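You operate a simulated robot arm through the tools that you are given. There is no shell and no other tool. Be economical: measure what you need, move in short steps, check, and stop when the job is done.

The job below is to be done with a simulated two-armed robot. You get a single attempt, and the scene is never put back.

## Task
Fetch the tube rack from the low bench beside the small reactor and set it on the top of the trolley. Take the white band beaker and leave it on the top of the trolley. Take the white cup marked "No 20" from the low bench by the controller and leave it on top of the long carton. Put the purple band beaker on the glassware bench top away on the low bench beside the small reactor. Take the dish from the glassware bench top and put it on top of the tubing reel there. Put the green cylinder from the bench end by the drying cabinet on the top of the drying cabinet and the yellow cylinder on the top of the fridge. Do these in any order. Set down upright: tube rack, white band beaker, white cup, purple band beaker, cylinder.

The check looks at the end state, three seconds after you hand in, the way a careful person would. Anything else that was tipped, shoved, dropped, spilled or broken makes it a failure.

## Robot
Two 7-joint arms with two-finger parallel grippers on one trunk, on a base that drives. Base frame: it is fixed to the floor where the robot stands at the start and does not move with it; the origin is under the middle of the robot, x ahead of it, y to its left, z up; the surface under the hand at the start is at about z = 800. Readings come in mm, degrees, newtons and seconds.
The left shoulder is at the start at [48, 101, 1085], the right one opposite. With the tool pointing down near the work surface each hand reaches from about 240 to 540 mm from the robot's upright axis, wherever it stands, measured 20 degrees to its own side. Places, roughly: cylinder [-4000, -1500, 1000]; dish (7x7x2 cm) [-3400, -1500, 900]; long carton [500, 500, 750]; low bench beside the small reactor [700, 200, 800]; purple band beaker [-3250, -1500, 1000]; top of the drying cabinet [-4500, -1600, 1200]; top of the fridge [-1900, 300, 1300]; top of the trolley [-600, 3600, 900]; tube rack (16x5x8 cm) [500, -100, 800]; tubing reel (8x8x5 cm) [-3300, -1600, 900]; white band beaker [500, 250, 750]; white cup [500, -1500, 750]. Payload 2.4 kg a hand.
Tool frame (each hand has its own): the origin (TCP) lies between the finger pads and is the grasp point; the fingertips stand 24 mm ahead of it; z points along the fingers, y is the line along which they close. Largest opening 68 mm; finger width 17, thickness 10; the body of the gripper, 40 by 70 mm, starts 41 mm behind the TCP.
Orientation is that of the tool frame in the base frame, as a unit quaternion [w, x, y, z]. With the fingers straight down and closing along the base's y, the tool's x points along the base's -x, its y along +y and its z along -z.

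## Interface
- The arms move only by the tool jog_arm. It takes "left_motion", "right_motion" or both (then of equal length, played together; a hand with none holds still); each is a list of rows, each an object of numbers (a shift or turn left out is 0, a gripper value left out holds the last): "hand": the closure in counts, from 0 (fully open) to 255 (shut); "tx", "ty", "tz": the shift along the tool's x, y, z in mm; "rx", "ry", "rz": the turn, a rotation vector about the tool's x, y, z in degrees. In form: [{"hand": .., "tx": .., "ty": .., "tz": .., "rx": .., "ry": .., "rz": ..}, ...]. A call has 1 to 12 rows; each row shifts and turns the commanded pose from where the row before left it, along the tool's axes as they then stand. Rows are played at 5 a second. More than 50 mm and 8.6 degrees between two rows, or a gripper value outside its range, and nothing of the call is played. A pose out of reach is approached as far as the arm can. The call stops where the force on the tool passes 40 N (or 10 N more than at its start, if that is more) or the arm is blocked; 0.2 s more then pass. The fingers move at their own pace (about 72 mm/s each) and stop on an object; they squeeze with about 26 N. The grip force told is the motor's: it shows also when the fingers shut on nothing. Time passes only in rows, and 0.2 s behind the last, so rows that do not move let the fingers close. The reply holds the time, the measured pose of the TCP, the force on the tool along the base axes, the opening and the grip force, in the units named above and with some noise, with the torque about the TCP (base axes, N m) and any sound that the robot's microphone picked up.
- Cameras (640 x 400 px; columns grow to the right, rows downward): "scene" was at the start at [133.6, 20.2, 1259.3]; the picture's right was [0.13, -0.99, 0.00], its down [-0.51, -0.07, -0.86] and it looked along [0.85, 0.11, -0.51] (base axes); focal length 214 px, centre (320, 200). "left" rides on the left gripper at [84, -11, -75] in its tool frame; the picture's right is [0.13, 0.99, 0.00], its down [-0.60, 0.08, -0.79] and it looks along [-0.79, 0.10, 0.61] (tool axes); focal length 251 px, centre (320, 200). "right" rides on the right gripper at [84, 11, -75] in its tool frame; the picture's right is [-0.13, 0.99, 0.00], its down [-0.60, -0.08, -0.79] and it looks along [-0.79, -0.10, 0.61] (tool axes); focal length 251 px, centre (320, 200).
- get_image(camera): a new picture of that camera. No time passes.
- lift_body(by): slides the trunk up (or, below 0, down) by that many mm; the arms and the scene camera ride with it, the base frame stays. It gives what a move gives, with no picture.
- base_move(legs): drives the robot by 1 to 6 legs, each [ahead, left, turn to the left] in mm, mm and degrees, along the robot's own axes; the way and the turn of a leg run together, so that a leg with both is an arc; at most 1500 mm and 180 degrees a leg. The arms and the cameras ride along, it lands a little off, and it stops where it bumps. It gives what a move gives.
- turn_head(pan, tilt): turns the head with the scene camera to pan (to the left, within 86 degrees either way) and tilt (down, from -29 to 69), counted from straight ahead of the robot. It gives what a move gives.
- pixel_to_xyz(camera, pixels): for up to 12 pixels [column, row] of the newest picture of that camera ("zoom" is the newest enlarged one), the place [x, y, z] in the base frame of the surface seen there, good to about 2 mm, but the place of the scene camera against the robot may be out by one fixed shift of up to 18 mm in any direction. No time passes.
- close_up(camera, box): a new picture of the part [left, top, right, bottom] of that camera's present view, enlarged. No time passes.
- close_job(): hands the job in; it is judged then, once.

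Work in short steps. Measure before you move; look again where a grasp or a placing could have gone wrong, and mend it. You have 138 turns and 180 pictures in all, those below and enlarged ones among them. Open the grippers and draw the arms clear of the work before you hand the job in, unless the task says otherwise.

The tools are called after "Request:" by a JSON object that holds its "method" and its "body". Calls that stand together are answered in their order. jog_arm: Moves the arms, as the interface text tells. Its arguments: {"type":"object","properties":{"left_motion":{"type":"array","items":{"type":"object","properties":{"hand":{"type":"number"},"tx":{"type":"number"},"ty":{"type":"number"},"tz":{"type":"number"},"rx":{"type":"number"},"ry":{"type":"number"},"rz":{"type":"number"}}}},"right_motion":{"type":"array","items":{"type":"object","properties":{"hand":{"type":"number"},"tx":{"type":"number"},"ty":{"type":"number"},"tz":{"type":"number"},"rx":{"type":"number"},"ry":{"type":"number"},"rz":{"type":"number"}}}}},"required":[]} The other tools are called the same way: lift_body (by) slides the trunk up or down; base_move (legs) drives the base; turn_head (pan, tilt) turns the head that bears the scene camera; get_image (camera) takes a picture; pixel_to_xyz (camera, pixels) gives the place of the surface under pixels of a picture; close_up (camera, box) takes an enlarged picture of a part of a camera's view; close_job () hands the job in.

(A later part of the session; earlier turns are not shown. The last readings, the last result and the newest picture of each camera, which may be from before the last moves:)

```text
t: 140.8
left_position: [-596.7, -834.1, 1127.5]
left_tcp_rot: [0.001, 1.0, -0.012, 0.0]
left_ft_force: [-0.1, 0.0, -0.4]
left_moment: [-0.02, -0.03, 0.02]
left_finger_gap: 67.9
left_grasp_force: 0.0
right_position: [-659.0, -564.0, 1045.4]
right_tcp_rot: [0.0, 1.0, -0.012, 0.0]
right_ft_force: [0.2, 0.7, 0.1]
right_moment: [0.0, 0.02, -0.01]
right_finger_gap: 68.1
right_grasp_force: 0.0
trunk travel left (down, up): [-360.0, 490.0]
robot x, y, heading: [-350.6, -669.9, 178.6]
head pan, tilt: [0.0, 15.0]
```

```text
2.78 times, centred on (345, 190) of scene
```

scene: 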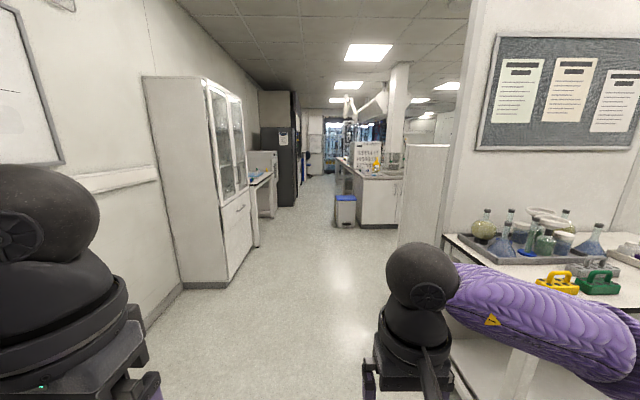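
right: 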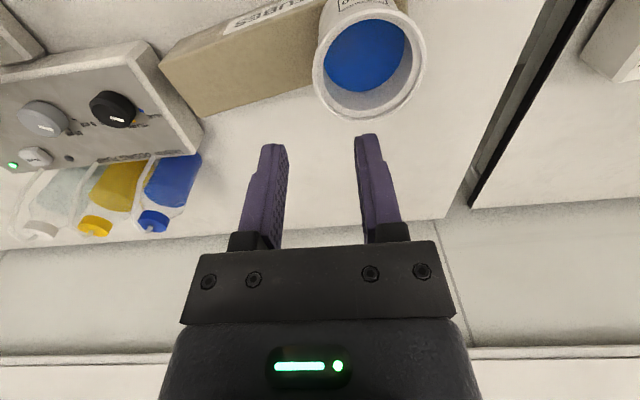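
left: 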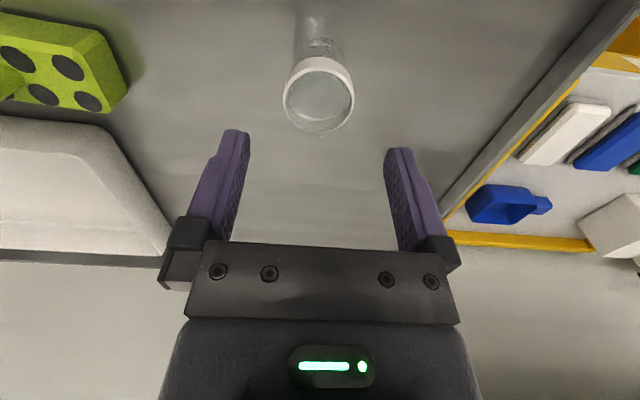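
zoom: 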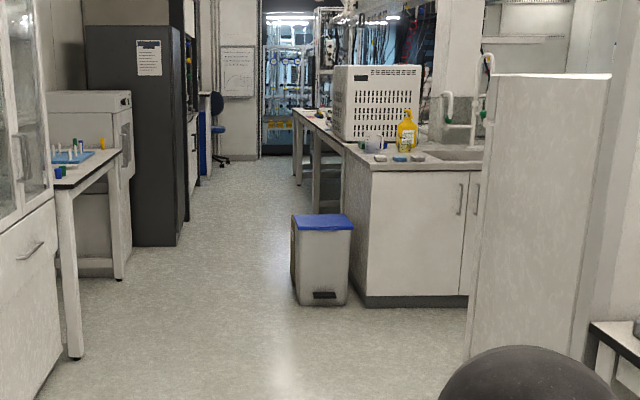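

Fridge spans x≈-2080…-1600 with its front near y≈40, top ≈1302. I drive west along y≈-700 and turn left to face the glassware bench.

Request:
{"method": "base_move", "body": {"legs": [[1480, 0, 1.3], [1440, 0, 0], [0, 0, 90]]}}

Request:
{"method": "turn_head", "body": {"pan": 0, "tilt": 30}}

Request:
{"method": "get_image", "body": {"camera": "scene"}}

```text
t: 158.7
left_position: [-3080.5, -868.9, 1127.2]
left_tcp_rot: [-0.001, 0.708, 0.706, 0.0]
left_ft_force: [-0.5, 1.1, 0.6]
left_moment: [0.01, 0.0, 0.0]
left_finger_gap: 68.0
left_grasp_force: 0.0
right_position: [-3348.5, -936.2, 1045.7]
right_tcp_rot: [0.0, 0.709, 0.706, 0.0]
right_ft_force: [0.7, -0.3, 0.2]
right_moment: [0.0, -0.01, -0.03]
right_finger_gap: 68.2
right_grasp_force: 0.1
trunk travel left (down, up): [-360.0, 490.0]
robot x, y, heading: [-3254.1, -620.5, -90.0]
head pan, tilt: [0.0, 15.0]
```

```text
t: 159.4
left_position: [-3081.4, -867.7, 1128.4]
left_tcp_rot: [0.0, 0.708, 0.706, 0.0]
left_ft_force: [-0.6, -0.3, -0.7]
left_moment: [0.05, 0.02, 0.02]
left_finger_gap: 67.9
left_grasp_force: 0.0
right_position: [-3348.7, -935.3, 1045.6]
right_tcp_rot: [0.001, 0.708, 0.706, -0.001]
right_ft_force: [-0.2, -0.6, 0.9]
right_moment: [-0.02, 0.04, 0.01]
right_finger_gap: 68.2
right_grasp_force: 0.0
trunk travel left (down, up): [-360.0, 490.0]
robot x, y, heading: [-3253.6, -620.4, -90.2]
head pan, tilt: [0.0, 30.0]
```

```text
121 pictures are left
```

scene: 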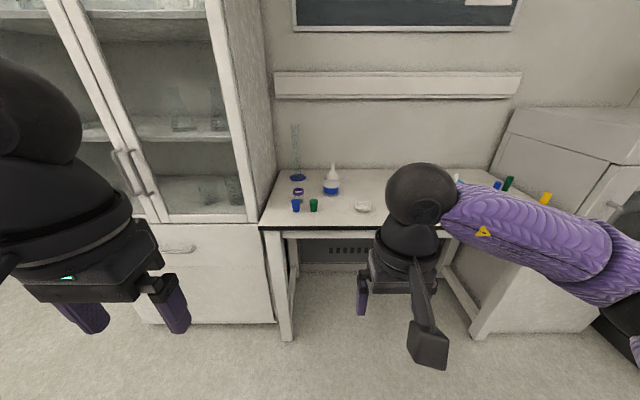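

I enlarge the bench top area and measure.

Request:
{"method": "close_up", "body": {"camera": "scene", "box": [255, 110, 415, 240]}}

Request:
{"method": "pixel_to_xyz", "body": {"camera": "scene", "pixels": [[298, 191], [296, 207], [314, 207], [331, 190], [363, 206], [297, 178], [270, 226], [380, 226], [509, 184], [497, 186], [545, 197], [345, 215]]}}

```text
3.08 times, centred on (335, 175) of scene
```

zoom: 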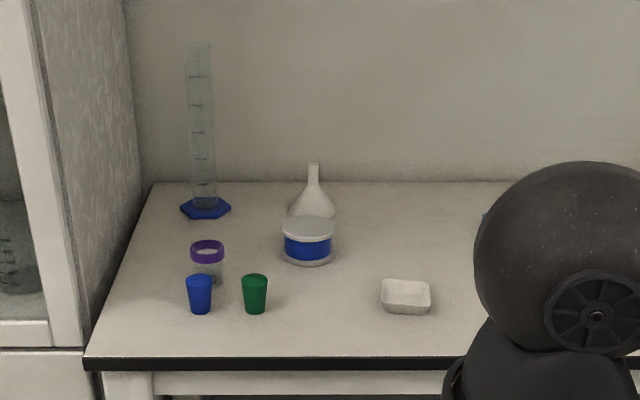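

```text
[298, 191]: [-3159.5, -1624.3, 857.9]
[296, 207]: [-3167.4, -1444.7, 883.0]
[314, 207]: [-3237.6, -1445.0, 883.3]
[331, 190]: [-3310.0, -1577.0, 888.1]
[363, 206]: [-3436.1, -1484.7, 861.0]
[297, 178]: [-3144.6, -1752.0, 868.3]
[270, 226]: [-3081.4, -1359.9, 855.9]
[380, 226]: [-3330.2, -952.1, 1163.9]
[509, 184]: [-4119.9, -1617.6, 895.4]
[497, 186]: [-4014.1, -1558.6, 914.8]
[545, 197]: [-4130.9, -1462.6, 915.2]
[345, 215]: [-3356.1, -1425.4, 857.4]
```

Bench top is ~z 848. Reel (-3310,-1577), dish (-3436,-1485), purple beaker near (-3170,-1560) behind two stoppers. I drive in so both dish/reel suit the right hand and the beaker the left.

Request:
{"method": "base_move", "body": {"legs": [[400, -26, 0]]}}

Request:
{"method": "turn_head", "body": {"pan": 0, "tilt": 45}}

Request:
{"method": "get_image", "body": {"camera": "scene"}}

Request:
{"method": "get_image", "body": {"camera": "right"}}

Request:
{"method": "get_image", "body": {"camera": "left"}}

```text
t: 161.9
left_position: [-3109.0, -1268.7, 1128.8]
left_tcp_rot: [0.0, 0.709, 0.705, 0.0]
left_ft_force: [-0.2, 0.2, -0.4]
left_moment: [0.03, -0.02, 0.06]
left_finger_gap: 68.0
left_grasp_force: 0.0
right_position: [-3376.6, -1335.0, 1046.5]
right_tcp_rot: [-0.001, 0.709, 0.705, 0.001]
right_ft_force: [0.7, -0.2, -0.5]
right_moment: [-0.02, 0.0, -0.01]
right_finger_gap: 67.8
right_grasp_force: 0.1
trunk travel left (down, up): [-360.0, 490.0]
robot x, y, heading: [-3278.2, -1020.0, -90.3]
head pan, tilt: [0.0, 30.0]
```

```text
t: 162.7
left_position: [-3109.2, -1267.9, 1127.2]
left_tcp_rot: [-0.001, 0.709, 0.705, 0.0]
left_ft_force: [-0.1, -0.1, 0.4]
left_moment: [-0.03, 0.01, -0.01]
left_finger_gap: 67.9
left_grasp_force: 0.0
right_position: [-3378.0, -1334.3, 1045.6]
right_tcp_rot: [-0.001, 0.709, 0.705, 0.0]
right_ft_force: [0.2, 0.0, 0.1]
right_moment: [0.01, -0.02, 0.01]
right_finger_gap: 67.8
right_grasp_force: 0.1
trunk travel left (down, up): [-360.0, 490.0]
robot x, y, heading: [-3280.0, -1022.5, -90.1]
head pan, tilt: [0.0, 45.0]
```

```text
119 pictures are left
```

scene: 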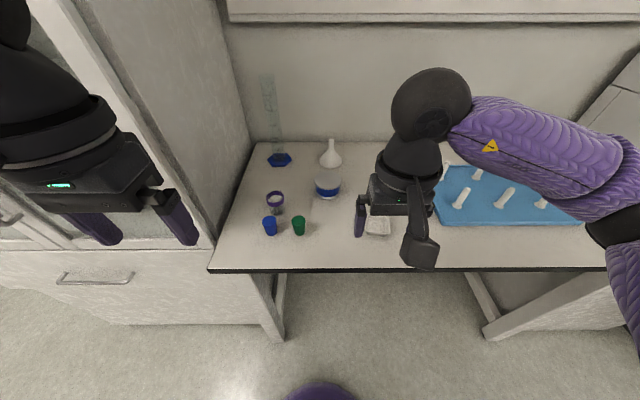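

```text
118 pictures are left
```

right: 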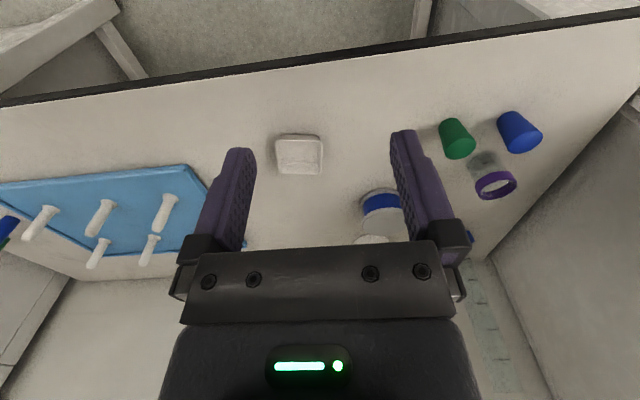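

```text
117 pictures are left
```

left: 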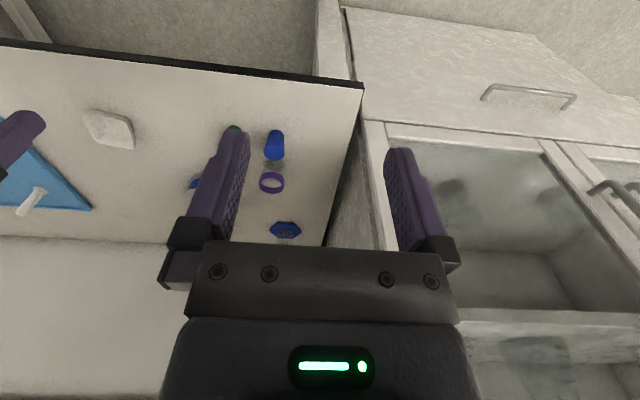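

Measuring the dish, reel and beaker rim via the right camera enlarged.

Request:
{"method": "close_up", "body": {"camera": "right", "box": [250, 100, 570, 260]}}

Request:
{"method": "pixel_to_xyz", "body": {"camera": "right", "pixels": [[278, 137], [321, 138], [278, 172], [319, 174], [298, 155], [300, 137], [380, 195], [372, 240], [495, 185], [477, 190], [516, 182], [493, 173]]}}

```text
2.00 times, centred on (410, 180) of right
```

zoom: 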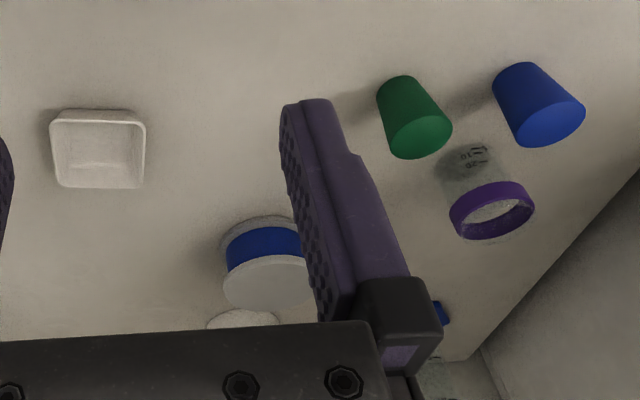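

```text
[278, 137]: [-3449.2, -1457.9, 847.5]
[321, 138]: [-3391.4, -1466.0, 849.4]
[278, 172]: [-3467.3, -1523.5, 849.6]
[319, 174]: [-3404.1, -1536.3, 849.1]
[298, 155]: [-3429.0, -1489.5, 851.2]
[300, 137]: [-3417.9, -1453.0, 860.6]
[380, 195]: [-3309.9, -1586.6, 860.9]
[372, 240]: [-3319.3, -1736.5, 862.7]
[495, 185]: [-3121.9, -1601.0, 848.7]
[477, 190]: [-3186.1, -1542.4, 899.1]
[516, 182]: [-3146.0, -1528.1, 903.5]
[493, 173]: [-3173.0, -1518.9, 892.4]
```

I draw the left hand inward (away from the cabinet) and drive 80 mm further under the bench front.

Request:
{"method": "jog_arm", "body": {"left_motion": [{"ty": -25}, {"ty": -25}, {}], "right_motion": [{"tx": 20, "ty": -25}, {"tx": 20, "ty": -25}, {"tx": 20}]}}

Request:
{"method": "base_move", "body": {"legs": [[80, 0, 0]]}}

Request:
{"method": "close_up", "body": {"camera": "right", "box": [230, 60, 430, 185]}}

Request:
{"method": "get_image", "body": {"camera": "left"}}

```text
t: 163.5
left_position: [-3158.1, -1268.2, 1127.1]
left_tcp_rot: [-0.001, 0.709, 0.705, 0.0]
left_ft_force: [0.8, -0.5, -1.0]
left_moment: [-0.02, -0.01, -0.01]
left_finger_gap: 67.9
left_grasp_force: 0.0
right_position: [-3427.6, -1274.7, 1045.0]
right_tcp_rot: [0.0, 0.709, 0.705, 0.0]
right_ft_force: [-0.2, 0.7, -0.1]
right_moment: [-0.03, 0.01, 0.0]
right_finger_gap: 68.0
right_grasp_force: 0.1
trunk travel left (down, up): [-360.0, 490.0]
robot x, y, heading: [-3277.1, -1021.1, -90.0]
head pan, tilt: [0.0, 45.0]
```

```text
t: 164.6
left_position: [-3160.3, -1350.8, 1126.5]
left_tcp_rot: [0.0, 0.71, 0.704, 0.001]
left_ft_force: [-0.6, 0.5, 0.6]
left_moment: [0.03, 0.02, 0.0]
left_finger_gap: 67.9
left_grasp_force: 0.0
right_position: [-3427.9, -1356.5, 1045.0]
right_tcp_rot: [-0.001, 0.709, 0.705, 0.001]
right_ft_force: [-0.8, -0.4, 0.7]
right_moment: [0.0, -0.02, -0.02]
right_finger_gap: 67.8
right_grasp_force: 0.0
trunk travel left (down, up): [-360.0, 490.0]
robot x, y, heading: [-3279.5, -1099.9, -90.6]
head pan, tilt: [0.0, 45.0]
```

```text
3.20 times, centred on (330, 122) of right
```

zoom: 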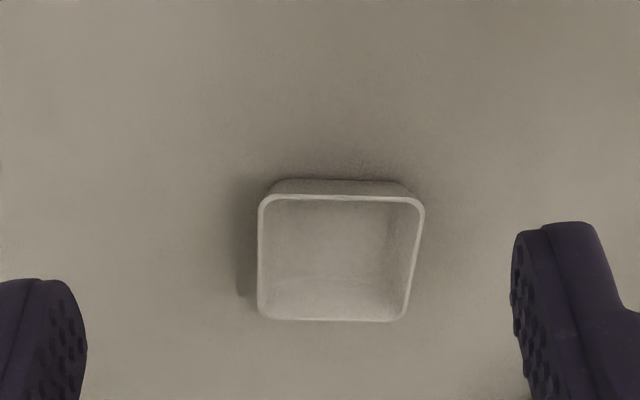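

```text
114 pictures are left
```

left: 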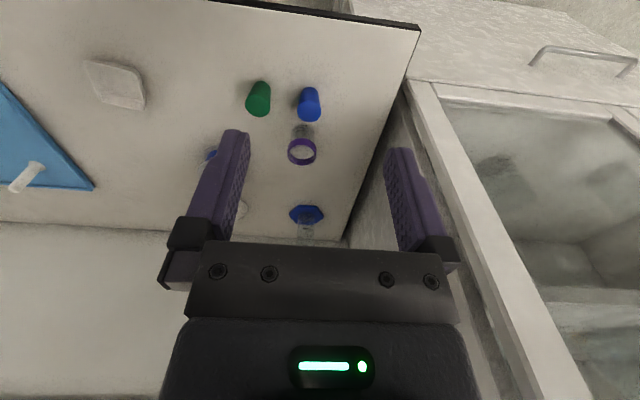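

I measure the dish rim all around.

Request:
{"method": "pixel_to_xyz", "body": {"camera": "zoom", "pixels": [[261, 215], [261, 300], [422, 215], [408, 305], [340, 198], [330, 320], [340, 240], [275, 195], [410, 200], [262, 260], [415, 260], [300, 300]]}}

Request:
{"method": "close_up", "body": {"camera": "left", "box": [230, 60, 350, 235]}}

Request:
{"method": "pixel_to_xyz", "body": {"camera": "left", "pixels": [[288, 152], [316, 150], [302, 139], [301, 163], [309, 92], [309, 116], [258, 112], [302, 128], [307, 214], [350, 215], [395, 100]]}}

```text
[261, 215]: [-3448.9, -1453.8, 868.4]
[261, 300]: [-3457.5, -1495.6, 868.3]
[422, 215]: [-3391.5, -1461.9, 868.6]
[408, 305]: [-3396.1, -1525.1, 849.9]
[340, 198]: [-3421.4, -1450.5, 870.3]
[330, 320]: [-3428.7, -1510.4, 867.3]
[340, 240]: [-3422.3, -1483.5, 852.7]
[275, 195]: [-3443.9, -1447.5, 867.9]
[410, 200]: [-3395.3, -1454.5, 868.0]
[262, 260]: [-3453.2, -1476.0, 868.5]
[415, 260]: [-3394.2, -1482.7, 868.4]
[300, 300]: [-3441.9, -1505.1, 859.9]
```

```text
2.29 times, centred on (290, 148) of left
```

zoom: 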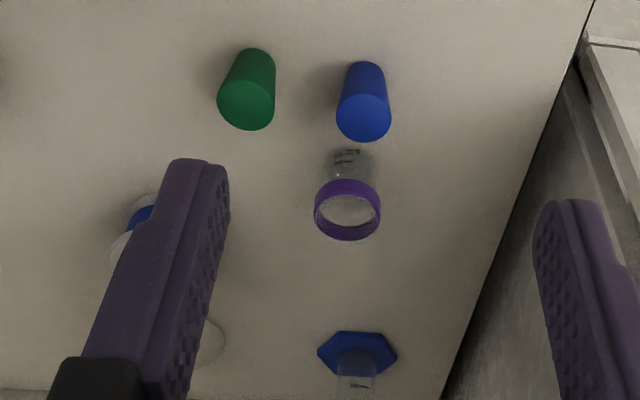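

```text
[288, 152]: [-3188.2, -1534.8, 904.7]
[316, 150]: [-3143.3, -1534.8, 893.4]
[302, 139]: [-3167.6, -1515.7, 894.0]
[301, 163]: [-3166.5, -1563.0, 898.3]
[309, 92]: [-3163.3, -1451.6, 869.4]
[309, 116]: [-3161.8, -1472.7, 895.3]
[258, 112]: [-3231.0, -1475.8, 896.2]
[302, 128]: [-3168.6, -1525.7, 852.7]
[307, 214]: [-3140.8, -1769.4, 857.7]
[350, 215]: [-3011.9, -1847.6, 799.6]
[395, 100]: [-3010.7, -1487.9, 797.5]
```

Dish is a 62 mm square skewed ~10°, rim z 868, floor 852; centre ≈(-3424,-1480). I pinch its -x wall at (-3453,-1479): move above, turn 9.5° and lower to z≈905 for a check.

Request:
{"method": "jog_arm", "body": {"right_motion": [{"tx": -30.6, "ty": -6.1}, {"tx": -30.6, "ty": -6.1}, {"tx": -30.6, "ty": -6.1}, {"tx": -30.6, "ty": -6.1}, {"rz": 4.7}, {"rz": 4.7}, {"tz": 35}, {"tz": 35}, {"tz": 35}, {"tz": 33}, {}]}}

Request:
{"method": "get_image", "body": {"camera": "right"}}

```text
t: 167.0
left_position: [-3158.7, -1350.4, 1126.2]
left_tcp_rot: [0.0, 0.71, 0.704, 0.001]
left_ft_force: [-0.5, 0.9, 0.5]
left_moment: [0.04, -0.01, -0.02]
left_finger_gap: 67.9
left_grasp_force: 0.1
right_position: [-3452.0, -1479.3, 906.1]
right_tcp_rot: [0.0, 0.764, 0.645, 0.0]
right_ft_force: [0.0, 0.2, 0.0]
right_moment: [-0.01, -0.02, 0.0]
right_finger_gap: 67.9
right_grasp_force: 0.0
trunk travel left (down, up): [-360.0, 490.0]
robot x, y, heading: [-3281.1, -1101.3, -90.3]
head pan, tilt: [0.0, 45.0]
```

```text
112 pictures are left
```

right: 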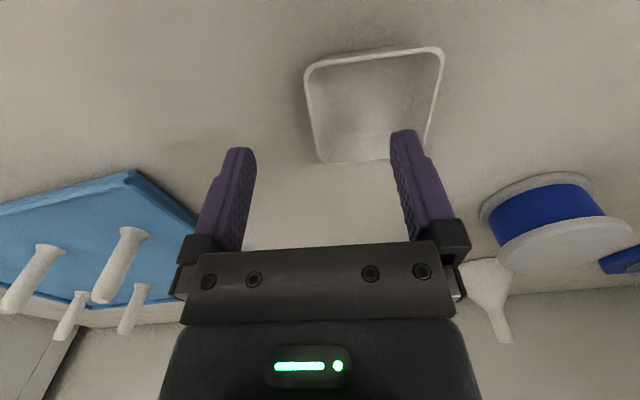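

The dish's left wall lies at column ~312, between the fingers. I measure the reel from here, then lower 25 and close.

Request:
{"method": "pixel_to_xyz", "body": {"camera": "right", "pixels": [[500, 252], [630, 230], [560, 215], [575, 268], [560, 240], [482, 208], [585, 178], [530, 232], [605, 252]]}}

Request:
{"method": "jog_arm", "body": {"right_motion": [{"tz": 13}, {"tz": 12}, {}, {"hand": 255}, {}, {}, {}]}}

Request:
{"method": "get_image", "body": {"camera": "right"}}

```text
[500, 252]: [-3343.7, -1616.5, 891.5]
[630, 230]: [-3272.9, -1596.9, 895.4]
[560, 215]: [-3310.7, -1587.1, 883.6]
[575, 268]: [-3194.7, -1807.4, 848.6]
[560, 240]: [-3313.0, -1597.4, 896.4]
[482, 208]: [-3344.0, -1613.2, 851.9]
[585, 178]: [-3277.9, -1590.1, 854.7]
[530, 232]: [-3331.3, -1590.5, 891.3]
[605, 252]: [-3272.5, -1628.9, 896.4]
```

```text
t: 168.6
left_position: [-3159.0, -1349.9, 1127.9]
left_tcp_rot: [0.0, 0.709, 0.705, 0.0]
left_ft_force: [0.6, -0.1, -0.2]
left_moment: [0.0, -0.01, -0.02]
left_finger_gap: 68.1
left_grasp_force: 0.1
right_position: [-3452.4, -1478.3, 882.4]
right_tcp_rot: [0.0, 0.764, 0.645, 0.0]
right_ft_force: [0.4, -2.2, 5.9]
right_moment: [-0.12, -0.35, -0.19]
right_finger_gap: 1.9
right_grasp_force: 25.6
trunk travel left (down, up): [-360.0, 490.0]
robot x, y, heading: [-3281.2, -1105.3, -90.5]
head pan, tilt: [0.0, 45.0]
```

```text
111 pictures are left
```

right: 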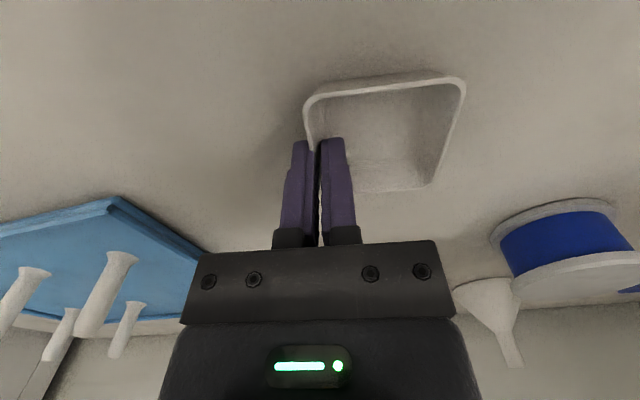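

Wall pinched (gap 1.9). I lift the dish 100 mm and check it, looking at the reel from both cameras.

Request:
{"method": "jog_arm", "body": {"right_motion": [{"tz": -10}, {"tz": -20}, {"tz": -35}, {"tz": -35}, {}]}}

Request:
{"method": "get_image", "body": {"camera": "right"}}

Request:
{"method": "close_up", "body": {"camera": "scene", "box": [230, 120, 430, 250]}}

Request:
{"method": "pixel_to_xyz", "body": {"camera": "zoom", "pixels": [[310, 160], [310, 190], [275, 175], [345, 175], [300, 170], [330, 180]]}}

```text
t: 169.8
left_position: [-3158.5, -1350.1, 1126.5]
left_tcp_rot: [0.0, 0.709, 0.705, 0.0]
left_ft_force: [0.3, -0.1, 0.1]
left_moment: [0.03, -0.02, 0.03]
left_finger_gap: 67.6
left_grasp_force: 0.1
right_position: [-3451.5, -1479.1, 981.0]
right_tcp_rot: [-0.001, 0.764, 0.645, 0.001]
right_ft_force: [-0.5, 0.7, -0.9]
right_moment: [0.03, 0.02, -0.01]
right_finger_gap: 1.4
right_grasp_force: 26.1
trunk travel left (down, up): [-360.0, 490.0]
robot x, y, heading: [-3277.8, -1103.4, -90.6]
head pan, tilt: [0.0, 45.0]
```

```text
110 pictures are left
```

right: 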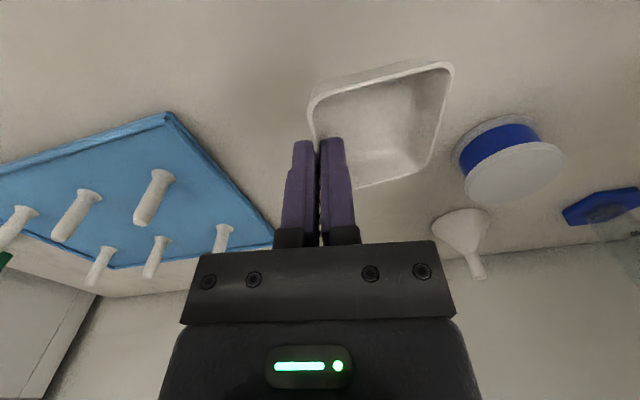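

```text
3.08 times, centred on (330, 185) of scene
```

zoom: 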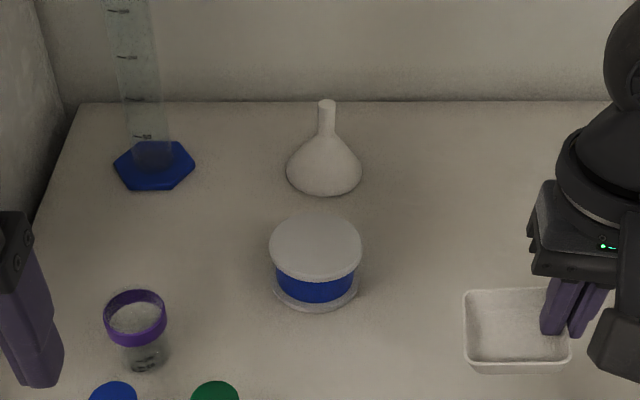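

```text
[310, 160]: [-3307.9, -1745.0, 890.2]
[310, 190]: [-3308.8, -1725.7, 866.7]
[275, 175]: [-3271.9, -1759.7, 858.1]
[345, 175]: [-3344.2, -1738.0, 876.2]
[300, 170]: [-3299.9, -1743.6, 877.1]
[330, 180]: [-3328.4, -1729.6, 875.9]
```

I measure the reel's top disc in the enlarged scene and in the right camera to fix its centre.

Request:
{"method": "pixel_to_xyz", "body": {"camera": "zoom", "pixels": [[273, 243], [358, 243], [315, 217], [315, 272], [315, 243], [470, 300], [470, 365], [560, 365], [545, 295], [515, 330]]}}

Request:
{"method": "pixel_to_xyz", "body": {"camera": "right", "pixels": [[466, 182], [561, 162], [515, 147], [510, 203], [515, 175], [480, 200], [550, 185], [312, 100], [450, 68], [430, 165], [330, 150], [375, 185]]}}

```text
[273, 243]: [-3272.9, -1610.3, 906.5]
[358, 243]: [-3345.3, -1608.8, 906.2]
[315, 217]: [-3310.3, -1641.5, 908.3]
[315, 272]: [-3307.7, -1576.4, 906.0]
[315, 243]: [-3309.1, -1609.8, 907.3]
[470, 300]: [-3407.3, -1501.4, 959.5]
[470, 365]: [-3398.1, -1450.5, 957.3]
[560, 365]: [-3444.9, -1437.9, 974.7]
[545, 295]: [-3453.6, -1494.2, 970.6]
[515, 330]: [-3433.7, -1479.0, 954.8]
```

```text
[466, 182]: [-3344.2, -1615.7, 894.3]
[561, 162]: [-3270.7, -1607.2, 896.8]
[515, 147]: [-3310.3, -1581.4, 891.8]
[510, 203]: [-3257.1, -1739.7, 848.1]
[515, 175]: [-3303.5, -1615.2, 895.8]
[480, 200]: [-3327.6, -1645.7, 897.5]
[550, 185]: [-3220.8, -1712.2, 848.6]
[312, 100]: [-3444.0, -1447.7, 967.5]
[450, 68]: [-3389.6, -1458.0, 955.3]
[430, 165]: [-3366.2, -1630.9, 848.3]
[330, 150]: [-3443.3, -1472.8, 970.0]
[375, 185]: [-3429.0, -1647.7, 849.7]
```

Reel top centre ≈(-3308,-1611), z 896.5, radius 37. The dish droops ~13° to +x, so I tilt the hand back to level it, and nudge the base 25 mm for reach.

Request:
{"method": "jog_arm", "body": {"right_motion": [{"rx": -6.5}, {"rx": -6.5}, {}]}}

Request:
{"method": "base_move", "body": {"legs": [[28, 0, 0]]}}

Request:
{"method": "close_up", "body": {"camera": "scene", "box": [330, 170, 450, 250]}}

Request:
{"method": "get_image", "body": {"camera": "right"}}

Request:
{"method": "pixel_to_xyz", "body": {"camera": "right", "pixels": [[312, 100], [450, 68], [380, 85], [330, 90], [425, 75]]}}

```text
t: 170.6
left_position: [-3159.3, -1349.5, 1128.3]
left_tcp_rot: [0.0, 0.71, 0.704, 0.001]
left_ft_force: [-0.7, 0.0, -0.3]
left_moment: [-0.02, 0.02, 0.02]
left_finger_gap: 67.8
left_grasp_force: 0.1
right_position: [-3452.9, -1478.7, 982.5]
right_tcp_rot: [0.087, 0.76, 0.64, 0.074]
right_ft_force: [1.2, -0.5, -0.4]
right_moment: [0.03, -0.02, 0.0]
right_finger_gap: 0.7
right_grasp_force: 25.3
trunk travel left (down, up): [-360.0, 490.0]
robot x, y, heading: [-3277.7, -1105.8, -90.5]
head pan, tilt: [0.0, 45.0]
```

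```text
t: 171.4
left_position: [-3159.1, -1378.5, 1126.5]
left_tcp_rot: [0.0, 0.71, 0.705, 0.0]
left_ft_force: [-0.6, -0.6, 0.0]
left_moment: [0.0, 0.0, 0.0]
left_finger_gap: 67.8
left_grasp_force: 0.1
right_position: [-3450.7, -1506.4, 982.1]
right_tcp_rot: [0.085, 0.759, 0.641, 0.073]
right_ft_force: [0.4, -0.2, -0.8]
right_moment: [0.0, 0.01, 0.03]
right_finger_gap: 1.4
right_grasp_force: 25.1
trunk travel left (down, up): [-360.0, 490.0]
robot x, y, heading: [-3274.9, -1130.3, -90.3]
head pan, tilt: [0.0, 45.0]
```

```text
5.00 times, centred on (390, 210) of scene
```

zoom: 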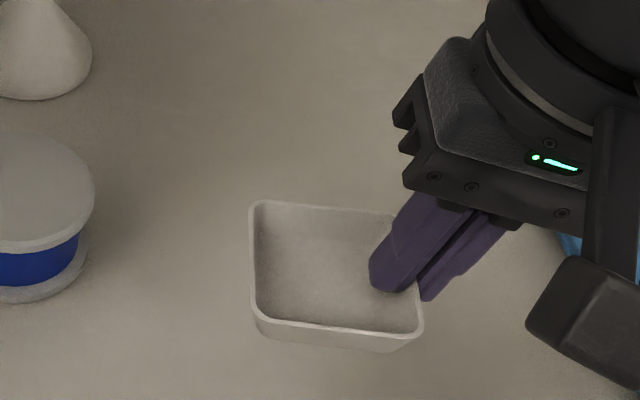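

```text
107 pictures are left
```

right: 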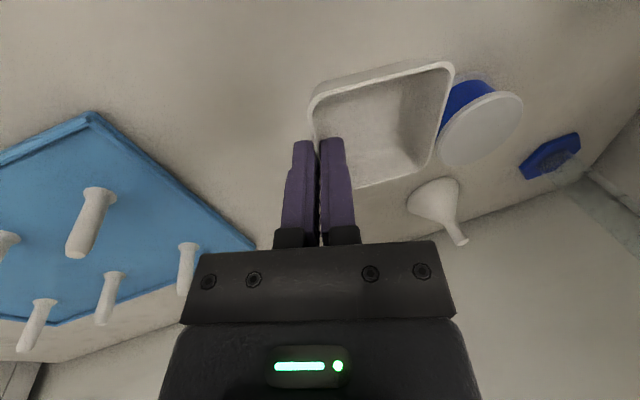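

```text
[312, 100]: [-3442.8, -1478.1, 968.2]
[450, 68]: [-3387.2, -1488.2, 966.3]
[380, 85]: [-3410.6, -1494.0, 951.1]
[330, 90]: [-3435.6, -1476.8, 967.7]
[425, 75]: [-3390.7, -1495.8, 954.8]
```

The dish is level now (rim 968/966). I carry it over the reel: TCP to about (-3338,-1605).

Request:
{"method": "jog_arm", "body": {"right_motion": [{"tx": -15.7, "ty": 24.7, "tz": 5.6}, {"tx": -15.7, "ty": 24.7, "tz": 5.6}, {"tx": -15.7, "ty": 24.7, "tz": 5.6}, {"tx": -15.7, "ty": 24.7, "tz": 5.6}, {"tx": -15.7, "ty": 24.7, "tz": 5.6}, {}]}}

Request:
{"method": "close_up", "body": {"camera": "scene", "box": [260, 120, 420, 230]}}

Request:
{"method": "get_image", "body": {"camera": "right"}}

```text
t: 172.8
left_position: [-3158.4, -1376.8, 1126.9]
left_tcp_rot: [0.0, 0.71, 0.704, 0.0]
left_ft_force: [-1.1, -0.3, 0.0]
left_moment: [-0.01, 0.02, 0.0]
left_finger_gap: 67.7
left_grasp_force: 0.1
right_position: [-3340.3, -1606.5, 983.6]
right_tcp_rot: [0.087, 0.759, 0.641, 0.073]
right_ft_force: [0.6, 0.1, 0.5]
right_moment: [0.0, 0.01, 0.01]
right_finger_gap: 1.4
right_grasp_force: 25.8
trunk travel left (down, up): [-360.0, 490.0]
robot x, y, heading: [-3278.7, -1131.2, -90.4]
head pan, tilt: [0.0, 45.0]
```

```text
3.64 times, centred on (340, 175) of scene
```

zoom: 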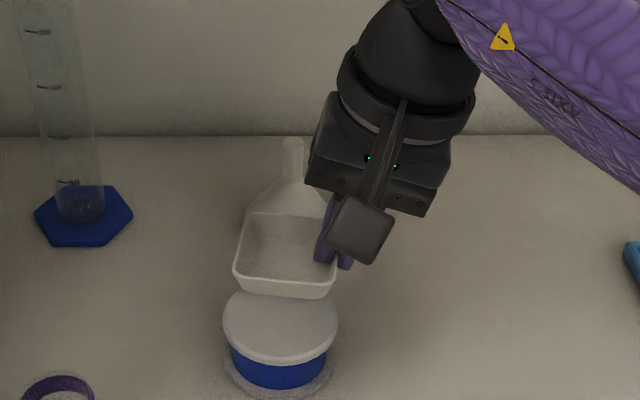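

```text
105 pictures are left
```

right: 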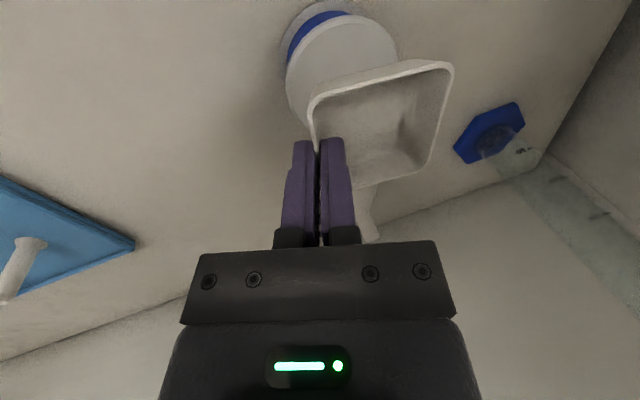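

I measure the dish rim and reel top in the same enlarged view to compare centres.

Request:
{"method": "pixel_to_xyz", "body": {"camera": "zoom", "pixels": [[237, 268], [328, 293], [253, 214], [322, 216], [285, 285], [245, 240], [226, 325], [334, 320], [280, 360], [280, 330], [260, 350]]}}

```text
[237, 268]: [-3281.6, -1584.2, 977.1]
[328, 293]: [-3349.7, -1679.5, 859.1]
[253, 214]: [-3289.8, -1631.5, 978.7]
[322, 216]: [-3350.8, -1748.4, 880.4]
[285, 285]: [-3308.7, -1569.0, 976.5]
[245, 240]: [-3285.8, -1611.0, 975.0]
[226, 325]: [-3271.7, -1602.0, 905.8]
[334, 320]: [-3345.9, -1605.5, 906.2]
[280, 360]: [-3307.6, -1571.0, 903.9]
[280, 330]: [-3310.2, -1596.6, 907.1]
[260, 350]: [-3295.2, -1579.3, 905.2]
```

Dish centre is ~6 mm short in x. I correct and lower ~48 mm to just above contact.

Request:
{"method": "jog_arm", "body": {"right_motion": [{"tx": -0.3, "ty": -1.2, "tz": 12.3}, {"tx": -0.3, "ty": -1.2, "tz": 12.3}, {"tx": -0.3, "ty": -1.2, "tz": 12.3}, {"tx": -0.3, "ty": -1.2, "tz": 10}, {}]}}

Request:
{"method": "close_up", "body": {"camera": "scene", "box": [260, 120, 420, 230]}}

```text
t: 174.0
left_position: [-3159.0, -1377.6, 1128.5]
left_tcp_rot: [0.0, 0.71, 0.704, 0.0]
left_ft_force: [1.4, -0.5, -0.2]
left_moment: [0.0, -0.02, -0.01]
left_finger_gap: 68.0
left_grasp_force: 0.0
right_position: [-3334.3, -1607.8, 936.5]
right_tcp_rot: [0.087, 0.76, 0.641, 0.072]
right_ft_force: [-0.2, 0.0, 0.3]
right_moment: [0.01, 0.01, 0.0]
right_finger_gap: 1.1
right_grasp_force: 25.6
trunk travel left (down, up): [-360.0, 490.0]
robot x, y, heading: [-3277.3, -1131.8, -90.5]
head pan, tilt: [0.0, 45.0]
```

```text
3.64 times, centred on (340, 175) of scene
```

zoom: 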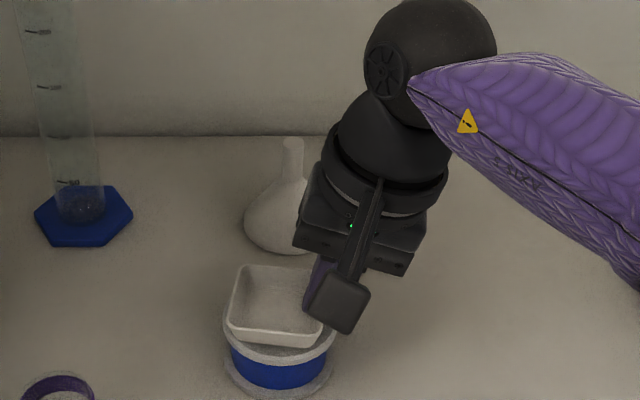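

Dish sits nearly over the reel centre. I lower the last ~4.5 mm, checking force.

Request:
{"method": "jog_arm", "body": {"right_motion": [{"ty": -0.5, "tz": 2}, {"ty": -0.5, "tz": 2}, {}]}}

```text
t: 174.8
left_position: [-3159.8, -1378.1, 1127.1]
left_tcp_rot: [-0.001, 0.709, 0.705, 0.0]
left_ft_force: [0.0, 0.6, -0.1]
left_moment: [0.01, -0.02, 0.02]
left_finger_gap: 68.0
left_grasp_force: 0.0
right_position: [-3336.3, -1608.7, 931.6]
right_tcp_rot: [0.086, 0.759, 0.641, 0.073]
right_ft_force: [-0.4, 0.3, -0.4]
right_moment: [0.0, -0.02, -0.02]
right_finger_gap: 1.4
right_grasp_force: 25.7
trunk travel left (down, up): [-360.0, 490.0]
robot x, y, heading: [-3282.0, -1131.9, -90.5]
head pan, tilt: [0.0, 45.0]
```

No contact load yet; I go down a little more in 1 mm steps.

Request:
{"method": "jog_arm", "body": {"right_motion": [{"ty": -0.2, "tz": 1}, {"ty": -0.2, "tz": 1}, {}]}}

Request:
{"method": "close_up", "body": {"camera": "scene", "box": [290, 160, 370, 230]}}

```text
t: 175.6
left_position: [-3158.7, -1377.4, 1127.7]
left_tcp_rot: [-0.001, 0.71, 0.704, -0.001]
left_ft_force: [0.4, 0.2, -0.2]
left_moment: [0.0, 0.01, 0.03]
left_finger_gap: 68.0
left_grasp_force: 0.1
right_position: [-3336.2, -1607.8, 929.9]
right_tcp_rot: [0.086, 0.76, 0.64, 0.072]
right_ft_force: [0.0, -1.4, 2.5]
right_moment: [-0.01, -0.09, -0.03]
right_finger_gap: 1.3
right_grasp_force: 26.0
trunk travel left (down, up): [-360.0, 490.0]
robot x, y, heading: [-3280.4, -1134.0, -90.4]
head pan, tilt: [0.0, 45.0]
```

```text
5.71 times, centred on (330, 195) of scene
```

zoom: 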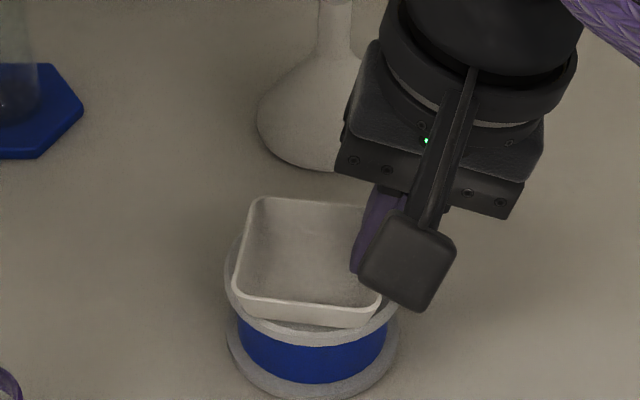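

Contact felt (2.5 N). I open partly and lift straight up.

Request:
{"method": "jog_arm", "body": {"right_motion": [{"hand": 185}, {}, {"ty": 2.2, "tz": -9.7}, {"ty": 4.4, "tz": -19.5}, {"ty": 6.6, "tz": -29}, {"ty": 6.6, "tz": -29}, {}]}}

Request:
{"method": "get_image", "body": {"camera": "scene"}}

Request:
{"method": "close_up", "body": {"camera": "scene", "box": [240, 140, 400, 240]}}

```text
t: 177.2
left_position: [-3159.3, -1378.4, 1127.4]
left_tcp_rot: [0.0, 0.71, 0.705, 0.0]
left_ft_force: [-0.5, 0.0, 0.6]
left_moment: [-0.02, 0.03, 0.01]
left_finger_gap: 68.2
left_grasp_force: 0.0
right_position: [-3334.4, -1608.2, 1017.9]
right_tcp_rot: [0.087, 0.76, 0.64, 0.074]
right_ft_force: [0.0, -0.8, 0.6]
right_moment: [-0.01, 0.0, 0.03]
right_finger_gap: 18.4
right_grasp_force: 0.2
trunk travel left (down, up): [-360.0, 490.0]
robot x, y, heading: [-3277.0, -1134.5, -90.5]
head pan, tilt: [0.0, 45.0]
```

```text
102 pictures are left
```

scene: 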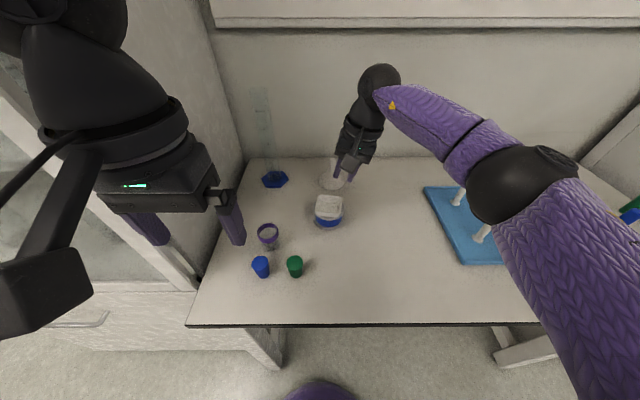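

```text
4.00 times, centred on (320, 190) of scene
```

zoom: 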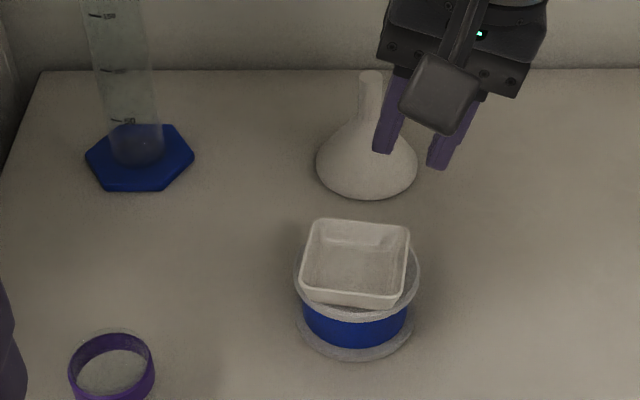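

Dish rests well on the reel. I bring the right hand back to upright and retracted, shift the base 50 mm right to keep the left forearm off the cabinet, and move the left hand nearer the beaker.

Request:
{"method": "jog_arm", "body": {"right_motion": [{"rx": 6.5, "tz": -10}, {"rx": 6.5, "tz": -10}, {"rz": -4.7, "hand": 0}, {"rz": -4.7}, {"tx": 40}, {"tx": 40}, {"tx": 40}, {"tx": 40}, {"ty": -20}, {"ty": -20}]}}

Request:
{"method": "base_move", "body": {"legs": [[0, -50, 0]]}}

Request:
{"method": "jog_arm", "body": {"left_motion": [{"tx": -15, "ty": 20}, {"tx": -15, "ty": 20}, {"tz": 30, "tx": -10}, {"tz": 30, "tx": -10}, {}]}}

Request:
{"method": "get_image", "body": {"camera": "left"}}

Request:
{"method": "get_image", "body": {"camera": "scene"}}

```text
t: 179.4
left_position: [-3158.4, -1377.5, 1127.3]
left_tcp_rot: [0.0, 0.71, 0.704, 0.0]
left_ft_force: [-0.1, 0.0, -0.7]
left_moment: [-0.03, 0.02, 0.03]
left_finger_gap: 67.7
left_grasp_force: 0.1
right_position: [-3377.2, -1447.3, 1039.4]
right_tcp_rot: [0.0, 0.71, 0.704, 0.0]
right_ft_force: [0.1, 0.1, 0.0]
right_moment: [0.0, -0.02, 0.03]
right_finger_gap: 68.0
right_grasp_force: 0.0
trunk travel left (down, up): [-360.0, 490.0]
robot x, y, heading: [-3280.6, -1129.5, -90.4]
head pan, tilt: [0.0, 45.0]
```

```text
t: 180.3
left_position: [-3211.3, -1378.7, 1127.4]
left_tcp_rot: [-0.001, 0.709, 0.705, 0.0]
left_ft_force: [-0.2, -0.4, 0.3]
left_moment: [0.02, 0.0, 0.02]
left_finger_gap: 67.9
left_grasp_force: 0.1
right_position: [-3428.6, -1447.2, 1039.1]
right_tcp_rot: [0.0, 0.709, 0.705, 0.001]
right_ft_force: [0.1, -0.9, 0.4]
right_moment: [0.0, -0.03, 0.01]
right_finger_gap: 68.0
right_grasp_force: 0.0
trunk travel left (down, up): [-360.0, 490.0]
robot x, y, heading: [-3329.8, -1136.1, -90.1]
head pan, tilt: [0.0, 45.0]
```

```text
t: 181.5
left_position: [-3169.4, -1428.3, 1066.5]
left_tcp_rot: [0.0, 0.709, 0.705, 0.0]
left_ft_force: [-0.3, 0.2, -0.4]
left_moment: [-0.02, 0.0, 0.0]
left_finger_gap: 68.0
left_grasp_force: 0.0
right_position: [-3427.9, -1447.4, 1038.7]
right_tcp_rot: [0.001, 0.709, 0.705, 0.0]
right_ft_force: [-0.8, 0.5, 0.3]
right_moment: [-0.01, -0.01, -0.02]
right_finger_gap: 68.1
right_grasp_force: 0.0
trunk travel left (down, up): [-360.0, 490.0]
robot x, y, heading: [-3331.8, -1132.1, -90.3]
head pan, tilt: [0.0, 45.0]
```

```text
100 pictures are left
```

left: 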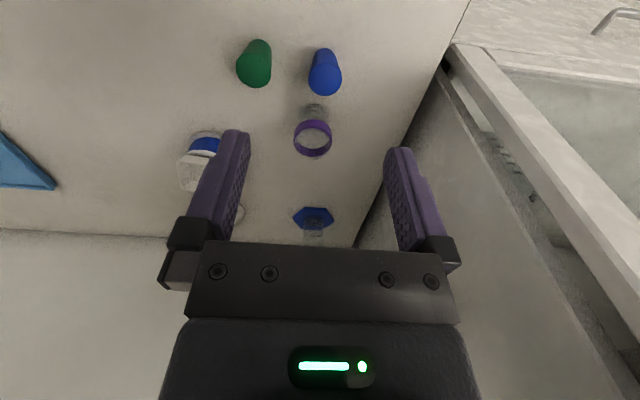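

```text
99 pictures are left
```

scene: 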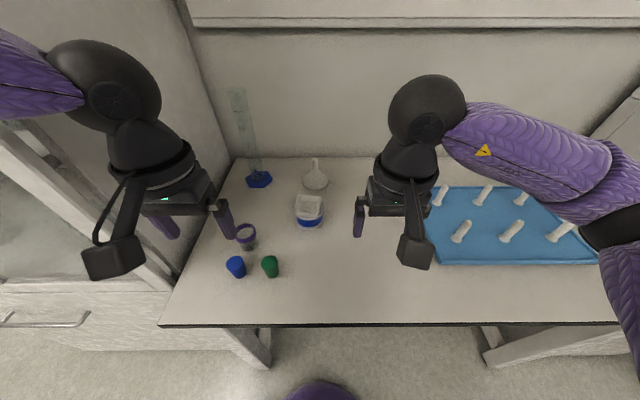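

I check clearance between left forearm and the cabinet, and measure the beaker rim.

Request:
{"method": "pixel_to_xyz", "body": {"camera": "scene", "pixels": [[30, 90], [60, 70], [130, 80], [160, 20], [200, 60], [175, 230], [100, 130], [180, 290]]}}

Request:
{"method": "close_up", "body": {"camera": "left", "box": [270, 90, 370, 170]}}

Request:
{"method": "pixel_to_xyz", "body": {"camera": "left", "pixels": [[294, 138], [331, 137], [313, 121], [312, 156], [297, 128], [328, 128], [300, 150], [326, 150], [437, 110], [560, 110]]}}

```text
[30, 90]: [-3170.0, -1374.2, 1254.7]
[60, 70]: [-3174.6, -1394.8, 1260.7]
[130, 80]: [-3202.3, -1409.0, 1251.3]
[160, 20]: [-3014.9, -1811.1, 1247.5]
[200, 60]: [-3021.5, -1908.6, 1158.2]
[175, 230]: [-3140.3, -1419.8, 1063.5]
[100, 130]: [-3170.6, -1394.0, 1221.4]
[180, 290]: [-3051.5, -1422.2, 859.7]
```

```text
5.00 times, centred on (320, 130) of left
```

zoom: 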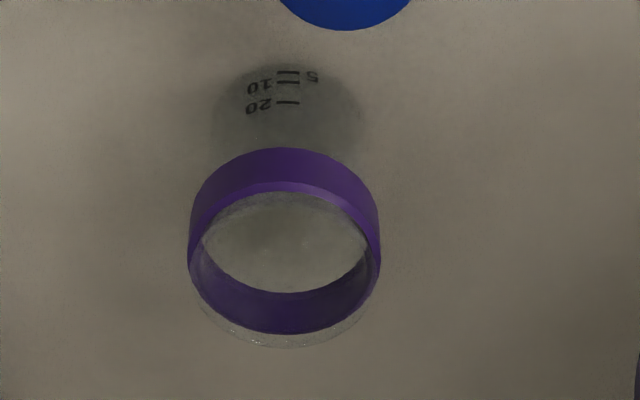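

```text
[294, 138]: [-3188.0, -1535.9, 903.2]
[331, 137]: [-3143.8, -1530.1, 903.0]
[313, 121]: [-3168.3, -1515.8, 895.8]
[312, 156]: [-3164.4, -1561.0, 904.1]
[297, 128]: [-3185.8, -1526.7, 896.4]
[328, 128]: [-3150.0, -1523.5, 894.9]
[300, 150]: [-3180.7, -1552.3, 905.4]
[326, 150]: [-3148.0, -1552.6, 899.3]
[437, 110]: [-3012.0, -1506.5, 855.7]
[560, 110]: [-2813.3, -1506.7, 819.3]
```

Beaker centre (-3166,-1538.5), rim z 904; ample clearance to the cabinet side (x≈-3013). I move above it, lower to z≈881 and close.

Request:
{"method": "jog_arm", "body": {"left_motion": [{"tx": -37, "ty": 1.3}, {"tx": -37, "ty": 1.3}, {"tx": -36, "ty": 1.3}, {"tz": 35}, {"tz": 35}, {"tz": 35}, {"tz": 35}, {"tz": 30}, {"tz": 15}, {}]}}

Request:
{"method": "get_image", "body": {"camera": "left"}}

```text
t: 183.7
left_position: [-3155.6, -1522.9, 895.6]
left_tcp_rot: [0.0, 0.709, 0.705, -0.001]
left_ft_force: [0.6, -0.3, -0.5]
left_moment: [0.05, -0.03, 0.01]
left_finger_gap: 68.0
left_grasp_force: 0.1
left hand out of reach, approached as far as the arm can: row 8, 9
right_position: [-3428.2, -1447.8, 1038.2]
right_tcp_rot: [0.0, 0.709, 0.705, 0.0]
right_ft_force: [-0.1, 0.4, -0.2]
right_moment: [0.04, -0.01, -0.03]
right_finger_gap: 68.1
right_grasp_force: 0.1
trunk travel left (down, up): [-360.0, 490.0]
robot x, y, heading: [-3327.7, -1132.5, -90.2]
head pan, tilt: [0.0, 45.0]
```

```text
97 pictures are left
```

left: 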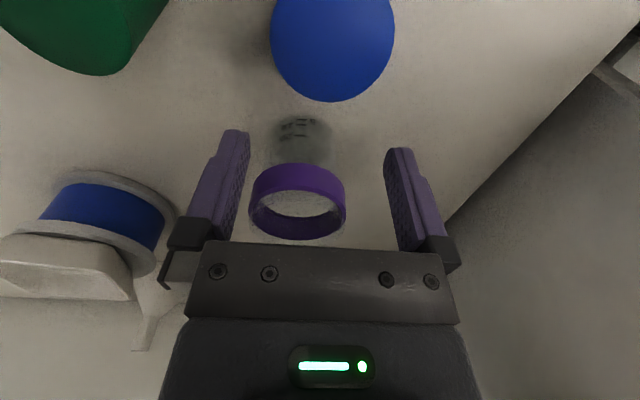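

The arm ran short (TCP drifted to -3155.6,-1523). I raise it, correct the position, and will use the trunk to go down instead.

Request:
{"method": "jog_arm", "body": {"left_motion": [{"tz": -30}, {"tz": -35}, {"tz": -5, "tx": -8, "ty": -5}, {"tx": -8, "ty": -5}, {}]}}

Request:
{"method": "get_image", "body": {"camera": "left"}}

Request:
{"method": "pixel_to_xyz", "body": {"camera": "left", "pixels": [[280, 100], [351, 99], [316, 68], [316, 134]]}}

```text
t: 184.9
left_position: [-3166.6, -1540.2, 965.3]
left_tcp_rot: [0.0, 0.709, 0.705, 0.0]
left_ft_force: [0.9, -0.2, -1.1]
left_moment: [-0.01, -0.01, -0.02]
left_finger_gap: 68.1
left_grasp_force: 0.1
right_position: [-3427.9, -1447.9, 1039.8]
right_tcp_rot: [-0.001, 0.709, 0.705, 0.0]
right_ft_force: [-0.1, 0.4, 0.2]
right_moment: [-0.02, 0.01, 0.02]
right_finger_gap: 68.0
right_grasp_force: 0.0
trunk travel left (down, up): [-360.0, 490.0]
robot x, y, heading: [-3330.7, -1130.9, -90.4]
head pan, tilt: [0.0, 45.0]
```

```text
96 pictures are left
```

left: 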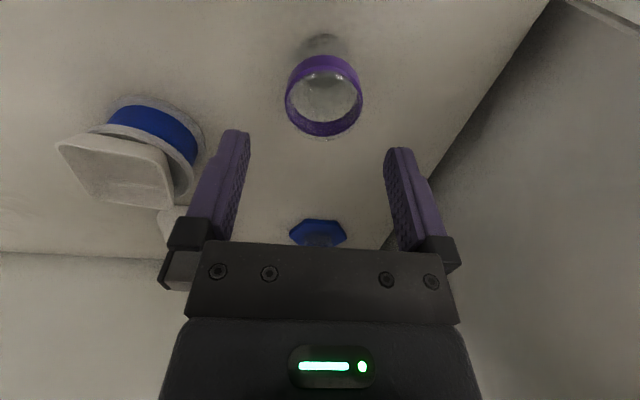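

```text
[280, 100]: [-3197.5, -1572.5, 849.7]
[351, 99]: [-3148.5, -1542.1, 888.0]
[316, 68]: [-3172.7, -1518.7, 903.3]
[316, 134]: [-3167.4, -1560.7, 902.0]
```

Now centred. I raise the right hand to offset, then lower the trunk 83 mm to bring the left fingers around the beaker.

Request:
{"method": "jog_arm", "body": {"left_motion": [{"ty": 2}, {}, {}], "right_motion": [{"tz": -30}, {"tz": -30}, {"tz": -20}]}}

Request:
{"method": "lift_body", "body": {"by": -83}}

Request:
{"method": "get_image", "body": {"camera": "left"}}

```text
t: 185.7
left_position: [-3164.4, -1538.3, 963.8]
left_tcp_rot: [0.0, 0.709, 0.705, -0.001]
left_ft_force: [0.1, -0.6, 0.4]
left_moment: [-0.01, 0.03, 0.0]
left_finger_gap: 68.2
left_grasp_force: 0.1
right_position: [-3426.8, -1448.3, 1119.5]
right_tcp_rot: [0.0, 0.709, 0.705, 0.0]
right_ft_force: [-0.1, 0.5, 0.6]
right_moment: [0.02, -0.02, 0.02]
right_finger_gap: 68.3
right_grasp_force: 0.1
trunk travel left (down, up): [-360.0, 490.0]
robot x, y, heading: [-3326.5, -1133.6, -90.2]
head pan, tilt: [0.0, 45.0]
```

```text
t: 186.9
left_position: [-3164.1, -1538.9, 882.0]
left_tcp_rot: [0.001, 0.709, 0.705, 0.0]
left_ft_force: [-1.2, 0.2, 0.3]
left_moment: [0.02, -0.02, 0.0]
left_finger_gap: 67.9
left_grasp_force: 0.2
right_position: [-3428.1, -1447.9, 1036.5]
right_tcp_rot: [0.0, 0.71, 0.705, 0.0]
right_ft_force: [-0.3, 0.3, 0.1]
right_moment: [-0.03, -0.01, 0.02]
right_finger_gap: 68.0
right_grasp_force: 0.0
trunk travel left (down, up): [-277.0, 572.0]
robot x, y, heading: [-3327.5, -1130.3, -90.3]
head pan, tilt: [0.0, 45.0]
```

```text
95 pictures are left
```

left: 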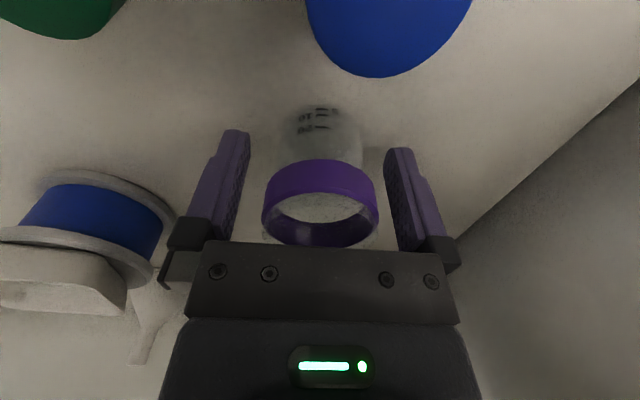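

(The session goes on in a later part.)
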